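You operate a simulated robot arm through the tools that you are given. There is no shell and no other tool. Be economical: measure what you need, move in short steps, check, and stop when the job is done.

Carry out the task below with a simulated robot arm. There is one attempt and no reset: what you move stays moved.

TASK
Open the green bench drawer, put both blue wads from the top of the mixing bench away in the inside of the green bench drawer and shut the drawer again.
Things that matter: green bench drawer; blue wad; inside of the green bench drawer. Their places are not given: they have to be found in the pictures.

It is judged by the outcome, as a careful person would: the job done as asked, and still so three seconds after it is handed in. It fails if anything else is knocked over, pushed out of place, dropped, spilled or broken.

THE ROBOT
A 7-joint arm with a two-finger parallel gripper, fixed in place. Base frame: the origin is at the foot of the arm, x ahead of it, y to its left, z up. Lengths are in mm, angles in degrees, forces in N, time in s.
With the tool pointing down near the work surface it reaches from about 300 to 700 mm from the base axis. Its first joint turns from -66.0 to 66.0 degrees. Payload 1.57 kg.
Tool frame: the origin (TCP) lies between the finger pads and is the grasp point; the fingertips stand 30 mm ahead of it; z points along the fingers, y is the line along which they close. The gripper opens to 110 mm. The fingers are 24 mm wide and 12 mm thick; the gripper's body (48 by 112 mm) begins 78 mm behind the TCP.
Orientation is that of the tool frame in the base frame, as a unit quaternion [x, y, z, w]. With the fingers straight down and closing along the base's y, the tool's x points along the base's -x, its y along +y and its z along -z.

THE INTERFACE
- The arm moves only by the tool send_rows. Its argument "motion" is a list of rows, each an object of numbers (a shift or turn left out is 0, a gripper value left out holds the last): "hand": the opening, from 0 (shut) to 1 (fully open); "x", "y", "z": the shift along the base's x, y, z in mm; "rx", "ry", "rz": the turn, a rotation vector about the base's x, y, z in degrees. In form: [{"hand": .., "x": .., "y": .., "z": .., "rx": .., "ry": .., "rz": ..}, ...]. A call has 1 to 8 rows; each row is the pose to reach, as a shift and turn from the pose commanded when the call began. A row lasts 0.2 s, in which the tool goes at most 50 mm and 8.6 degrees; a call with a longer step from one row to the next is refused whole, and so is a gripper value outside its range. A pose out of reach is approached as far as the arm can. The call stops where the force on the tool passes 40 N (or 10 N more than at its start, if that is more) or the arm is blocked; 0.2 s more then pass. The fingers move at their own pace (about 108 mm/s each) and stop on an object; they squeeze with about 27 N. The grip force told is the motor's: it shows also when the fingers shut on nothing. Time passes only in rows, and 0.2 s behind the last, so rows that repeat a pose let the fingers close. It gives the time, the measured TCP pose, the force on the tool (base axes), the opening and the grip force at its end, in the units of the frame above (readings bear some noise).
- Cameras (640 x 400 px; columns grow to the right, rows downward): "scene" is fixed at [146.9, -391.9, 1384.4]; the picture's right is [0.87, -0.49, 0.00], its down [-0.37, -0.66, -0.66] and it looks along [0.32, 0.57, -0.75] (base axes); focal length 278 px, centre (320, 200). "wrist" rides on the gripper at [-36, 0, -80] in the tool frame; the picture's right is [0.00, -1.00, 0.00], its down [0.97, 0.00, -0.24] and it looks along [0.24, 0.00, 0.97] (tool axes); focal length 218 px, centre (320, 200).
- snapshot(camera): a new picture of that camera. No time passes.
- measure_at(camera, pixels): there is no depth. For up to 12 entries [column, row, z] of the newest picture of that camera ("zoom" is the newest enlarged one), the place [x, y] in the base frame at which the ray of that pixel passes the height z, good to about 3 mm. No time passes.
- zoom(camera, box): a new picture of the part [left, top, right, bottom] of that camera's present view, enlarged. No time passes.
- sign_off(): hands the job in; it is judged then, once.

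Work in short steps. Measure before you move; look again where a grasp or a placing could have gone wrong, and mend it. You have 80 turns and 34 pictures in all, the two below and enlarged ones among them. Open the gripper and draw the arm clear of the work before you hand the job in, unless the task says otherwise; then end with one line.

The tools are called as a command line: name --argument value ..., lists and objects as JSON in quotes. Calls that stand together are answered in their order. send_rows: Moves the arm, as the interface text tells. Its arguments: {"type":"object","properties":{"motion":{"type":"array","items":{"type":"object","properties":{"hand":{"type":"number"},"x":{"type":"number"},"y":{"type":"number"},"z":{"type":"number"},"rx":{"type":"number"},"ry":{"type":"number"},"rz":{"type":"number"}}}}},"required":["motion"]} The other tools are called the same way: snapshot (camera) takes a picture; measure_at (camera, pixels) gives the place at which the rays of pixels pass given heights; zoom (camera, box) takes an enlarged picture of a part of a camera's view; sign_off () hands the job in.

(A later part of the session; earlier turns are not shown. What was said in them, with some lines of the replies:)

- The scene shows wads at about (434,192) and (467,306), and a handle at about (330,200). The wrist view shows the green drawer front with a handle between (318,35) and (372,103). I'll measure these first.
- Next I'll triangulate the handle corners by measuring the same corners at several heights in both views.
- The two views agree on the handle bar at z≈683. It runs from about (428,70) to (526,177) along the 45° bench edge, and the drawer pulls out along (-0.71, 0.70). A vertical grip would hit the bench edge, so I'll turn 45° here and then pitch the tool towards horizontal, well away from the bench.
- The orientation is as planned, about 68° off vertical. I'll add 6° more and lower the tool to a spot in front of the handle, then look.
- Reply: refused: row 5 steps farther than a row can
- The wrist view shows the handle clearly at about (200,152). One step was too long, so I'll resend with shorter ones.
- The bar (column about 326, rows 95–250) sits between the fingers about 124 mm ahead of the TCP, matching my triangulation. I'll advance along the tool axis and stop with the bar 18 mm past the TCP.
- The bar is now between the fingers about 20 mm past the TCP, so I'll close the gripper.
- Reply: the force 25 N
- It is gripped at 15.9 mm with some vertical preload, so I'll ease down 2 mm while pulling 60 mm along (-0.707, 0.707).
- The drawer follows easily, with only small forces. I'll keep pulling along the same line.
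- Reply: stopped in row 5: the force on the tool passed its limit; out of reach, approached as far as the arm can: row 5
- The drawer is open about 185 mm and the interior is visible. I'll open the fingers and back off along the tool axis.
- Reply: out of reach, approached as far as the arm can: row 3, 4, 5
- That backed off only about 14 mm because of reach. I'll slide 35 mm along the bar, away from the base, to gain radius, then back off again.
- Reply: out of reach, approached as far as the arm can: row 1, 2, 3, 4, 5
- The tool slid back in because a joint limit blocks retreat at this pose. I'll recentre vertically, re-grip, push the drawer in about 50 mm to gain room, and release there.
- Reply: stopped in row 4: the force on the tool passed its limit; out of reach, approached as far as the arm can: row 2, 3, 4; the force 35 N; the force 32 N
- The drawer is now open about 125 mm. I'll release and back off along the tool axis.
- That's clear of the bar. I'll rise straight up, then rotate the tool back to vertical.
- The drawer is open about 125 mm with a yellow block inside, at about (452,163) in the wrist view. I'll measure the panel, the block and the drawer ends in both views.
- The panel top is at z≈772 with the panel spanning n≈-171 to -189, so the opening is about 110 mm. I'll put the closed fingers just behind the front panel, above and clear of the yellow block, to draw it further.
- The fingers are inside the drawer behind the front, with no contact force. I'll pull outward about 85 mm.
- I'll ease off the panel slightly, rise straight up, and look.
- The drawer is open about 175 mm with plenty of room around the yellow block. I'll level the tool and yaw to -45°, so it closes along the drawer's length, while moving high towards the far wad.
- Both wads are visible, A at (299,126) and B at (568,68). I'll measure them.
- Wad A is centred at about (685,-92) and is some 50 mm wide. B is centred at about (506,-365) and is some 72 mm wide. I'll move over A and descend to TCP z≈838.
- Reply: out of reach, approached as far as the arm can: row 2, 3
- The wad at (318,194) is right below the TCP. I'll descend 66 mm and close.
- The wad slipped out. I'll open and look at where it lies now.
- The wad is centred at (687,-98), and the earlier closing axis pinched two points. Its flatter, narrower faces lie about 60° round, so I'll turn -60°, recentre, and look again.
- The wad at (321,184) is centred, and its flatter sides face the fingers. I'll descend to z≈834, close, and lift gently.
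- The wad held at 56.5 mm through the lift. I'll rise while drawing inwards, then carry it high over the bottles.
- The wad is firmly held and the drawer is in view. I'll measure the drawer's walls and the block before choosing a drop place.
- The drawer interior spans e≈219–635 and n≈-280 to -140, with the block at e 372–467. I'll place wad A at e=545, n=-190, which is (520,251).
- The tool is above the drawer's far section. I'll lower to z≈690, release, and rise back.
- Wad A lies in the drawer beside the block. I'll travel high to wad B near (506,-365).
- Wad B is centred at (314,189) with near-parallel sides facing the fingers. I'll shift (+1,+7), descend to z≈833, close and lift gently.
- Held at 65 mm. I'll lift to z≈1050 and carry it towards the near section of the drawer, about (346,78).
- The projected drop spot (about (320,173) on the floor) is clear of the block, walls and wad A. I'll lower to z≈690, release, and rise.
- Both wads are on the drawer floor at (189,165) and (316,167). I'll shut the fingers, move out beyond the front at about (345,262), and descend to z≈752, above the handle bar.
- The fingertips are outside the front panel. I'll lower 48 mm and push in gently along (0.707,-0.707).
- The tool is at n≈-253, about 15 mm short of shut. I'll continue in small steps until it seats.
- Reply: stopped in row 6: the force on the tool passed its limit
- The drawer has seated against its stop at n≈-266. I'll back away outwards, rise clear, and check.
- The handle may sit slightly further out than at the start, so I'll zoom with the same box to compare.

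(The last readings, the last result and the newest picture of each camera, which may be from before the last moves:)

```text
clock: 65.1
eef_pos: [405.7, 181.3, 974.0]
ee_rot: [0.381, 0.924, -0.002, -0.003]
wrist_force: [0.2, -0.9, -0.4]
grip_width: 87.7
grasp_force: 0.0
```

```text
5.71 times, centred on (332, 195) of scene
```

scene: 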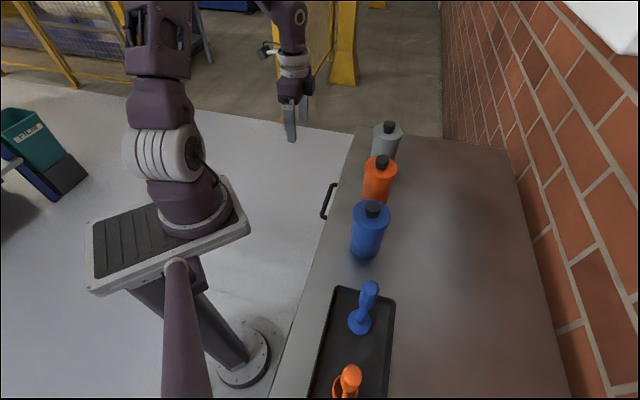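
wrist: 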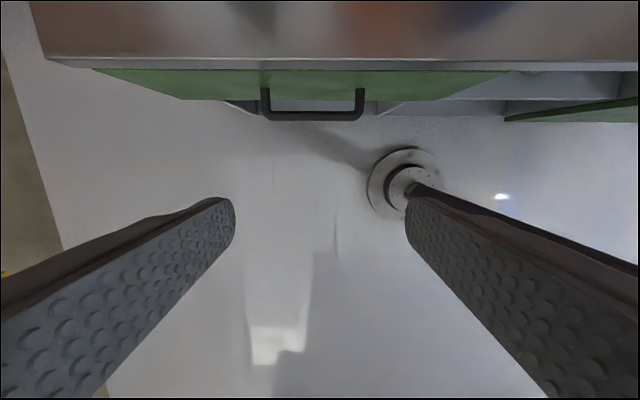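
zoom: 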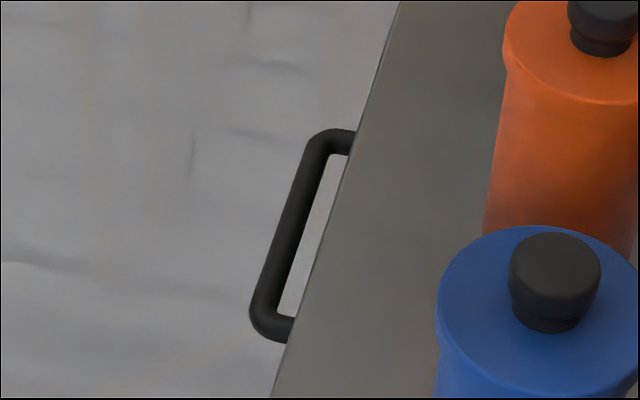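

The bar is about 8 mm further out than at the start, because the fingers met the bench edge before the front was home. I'll push on the handle bar itself at z≈700, where the fingers clear the bench edge.

send_rows --motion '[{"x": 12, "y": 12, "hand": 0}, {"x": 12, "y": 12, "z": -45}, {"x": 12, "y": 12, "z": -90}, {"x": 12, "y": 12, "z": -135}, {"x": 12, "y": 12, "z": -180}, {"x": 12, "y": 12, "z": -225}, {"x": 12, "y": 12, "z": -270}, {"x": 12, "y": 12, "z": -274}]'

send_rows --motion '[{"x": 15, "y": -15}, {"x": 30, "y": -30}, {"x": 38, "y": -38}, {"x": 43, "y": -43}, {"x": 47, "y": -47}, {"x": 50, "y": -50}, {"x": 53, "y": -53}, {"x": 55, "y": -55}]'

```text
clock: 66.9
eef_pos: [417.2, 193.7, 701.0]
ee_rot: [0.382, 0.924, -0.002, -0.002]
wrist_force: [-0.2, 0.6, -0.1]
grip_width: 0.0
grasp_force: 21.5
```

```text
clock: 68.7
eef_pos: [467.1, 142.9, 698.7]
ee_rot: [0.379, 0.925, -0.001, -0.01]
wrist_force: [-2.5, 2.5, -0.1]
grip_width: 0.0
grasp_force: 21.6
stopped in row 8: the force on the tool passed its limit (the readings are from after the stop); the commanded pose is now the measured one
```

It has seated at n≈-229 against a firm stop. I'll retreat slowly outwards, then rise and use the last picture to check.

send_rows --motion '[{"x": -3, "y": 3}, {"x": -12, "y": 12}, {"x": -30, "y": 30}, {"x": -50, "y": 50}, {"x": -55, "y": 55, "z": 45}, {"x": -55, "y": 55, "z": 90}, {"x": -55, "y": 55, "z": 135}, {"x": -55, "y": 55, "z": 180}]'

send_rows --motion '[{"z": 45, "hand": 0.8}, {"x": -15, "z": 90}, {"x": -30, "z": 120}]'

zoom --camera "scene" --box '[300, 160, 364, 230]'

```text
clock: 70.5
eef_pos: [412.7, 197.4, 880.4]
ee_rot: [0.38, 0.925, -0.001, -0.01]
wrist_force: [0.1, 0.2, 0.1]
grip_width: 0.2
grasp_force: 21.6
```

```text
clock: 71.3
eef_pos: [383.6, 196.9, 999.8]
ee_rot: [0.38, 0.925, -0.002, -0.01]
wrist_force: [1.1, 0.2, -1.0]
grip_width: 87.9
grasp_force: 0.0
```

```text
5.71 times, centred on (332, 195) of scene
```

zoom: 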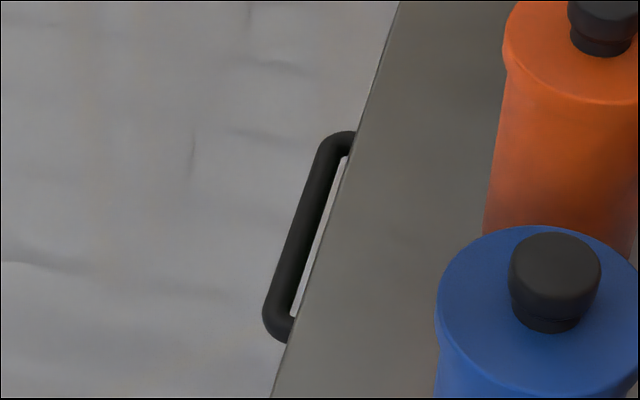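

The handle is now exactly where it was at the start, so the drawer is fully shut. The gripper is open and the arm is clear, so I'm handing the job in.

sign_off

```text
The job is handed in.
```

Both blue wads are inside the green bench drawer, the drawer is fully shut, and nothing else looked disturbed in the final pictures.
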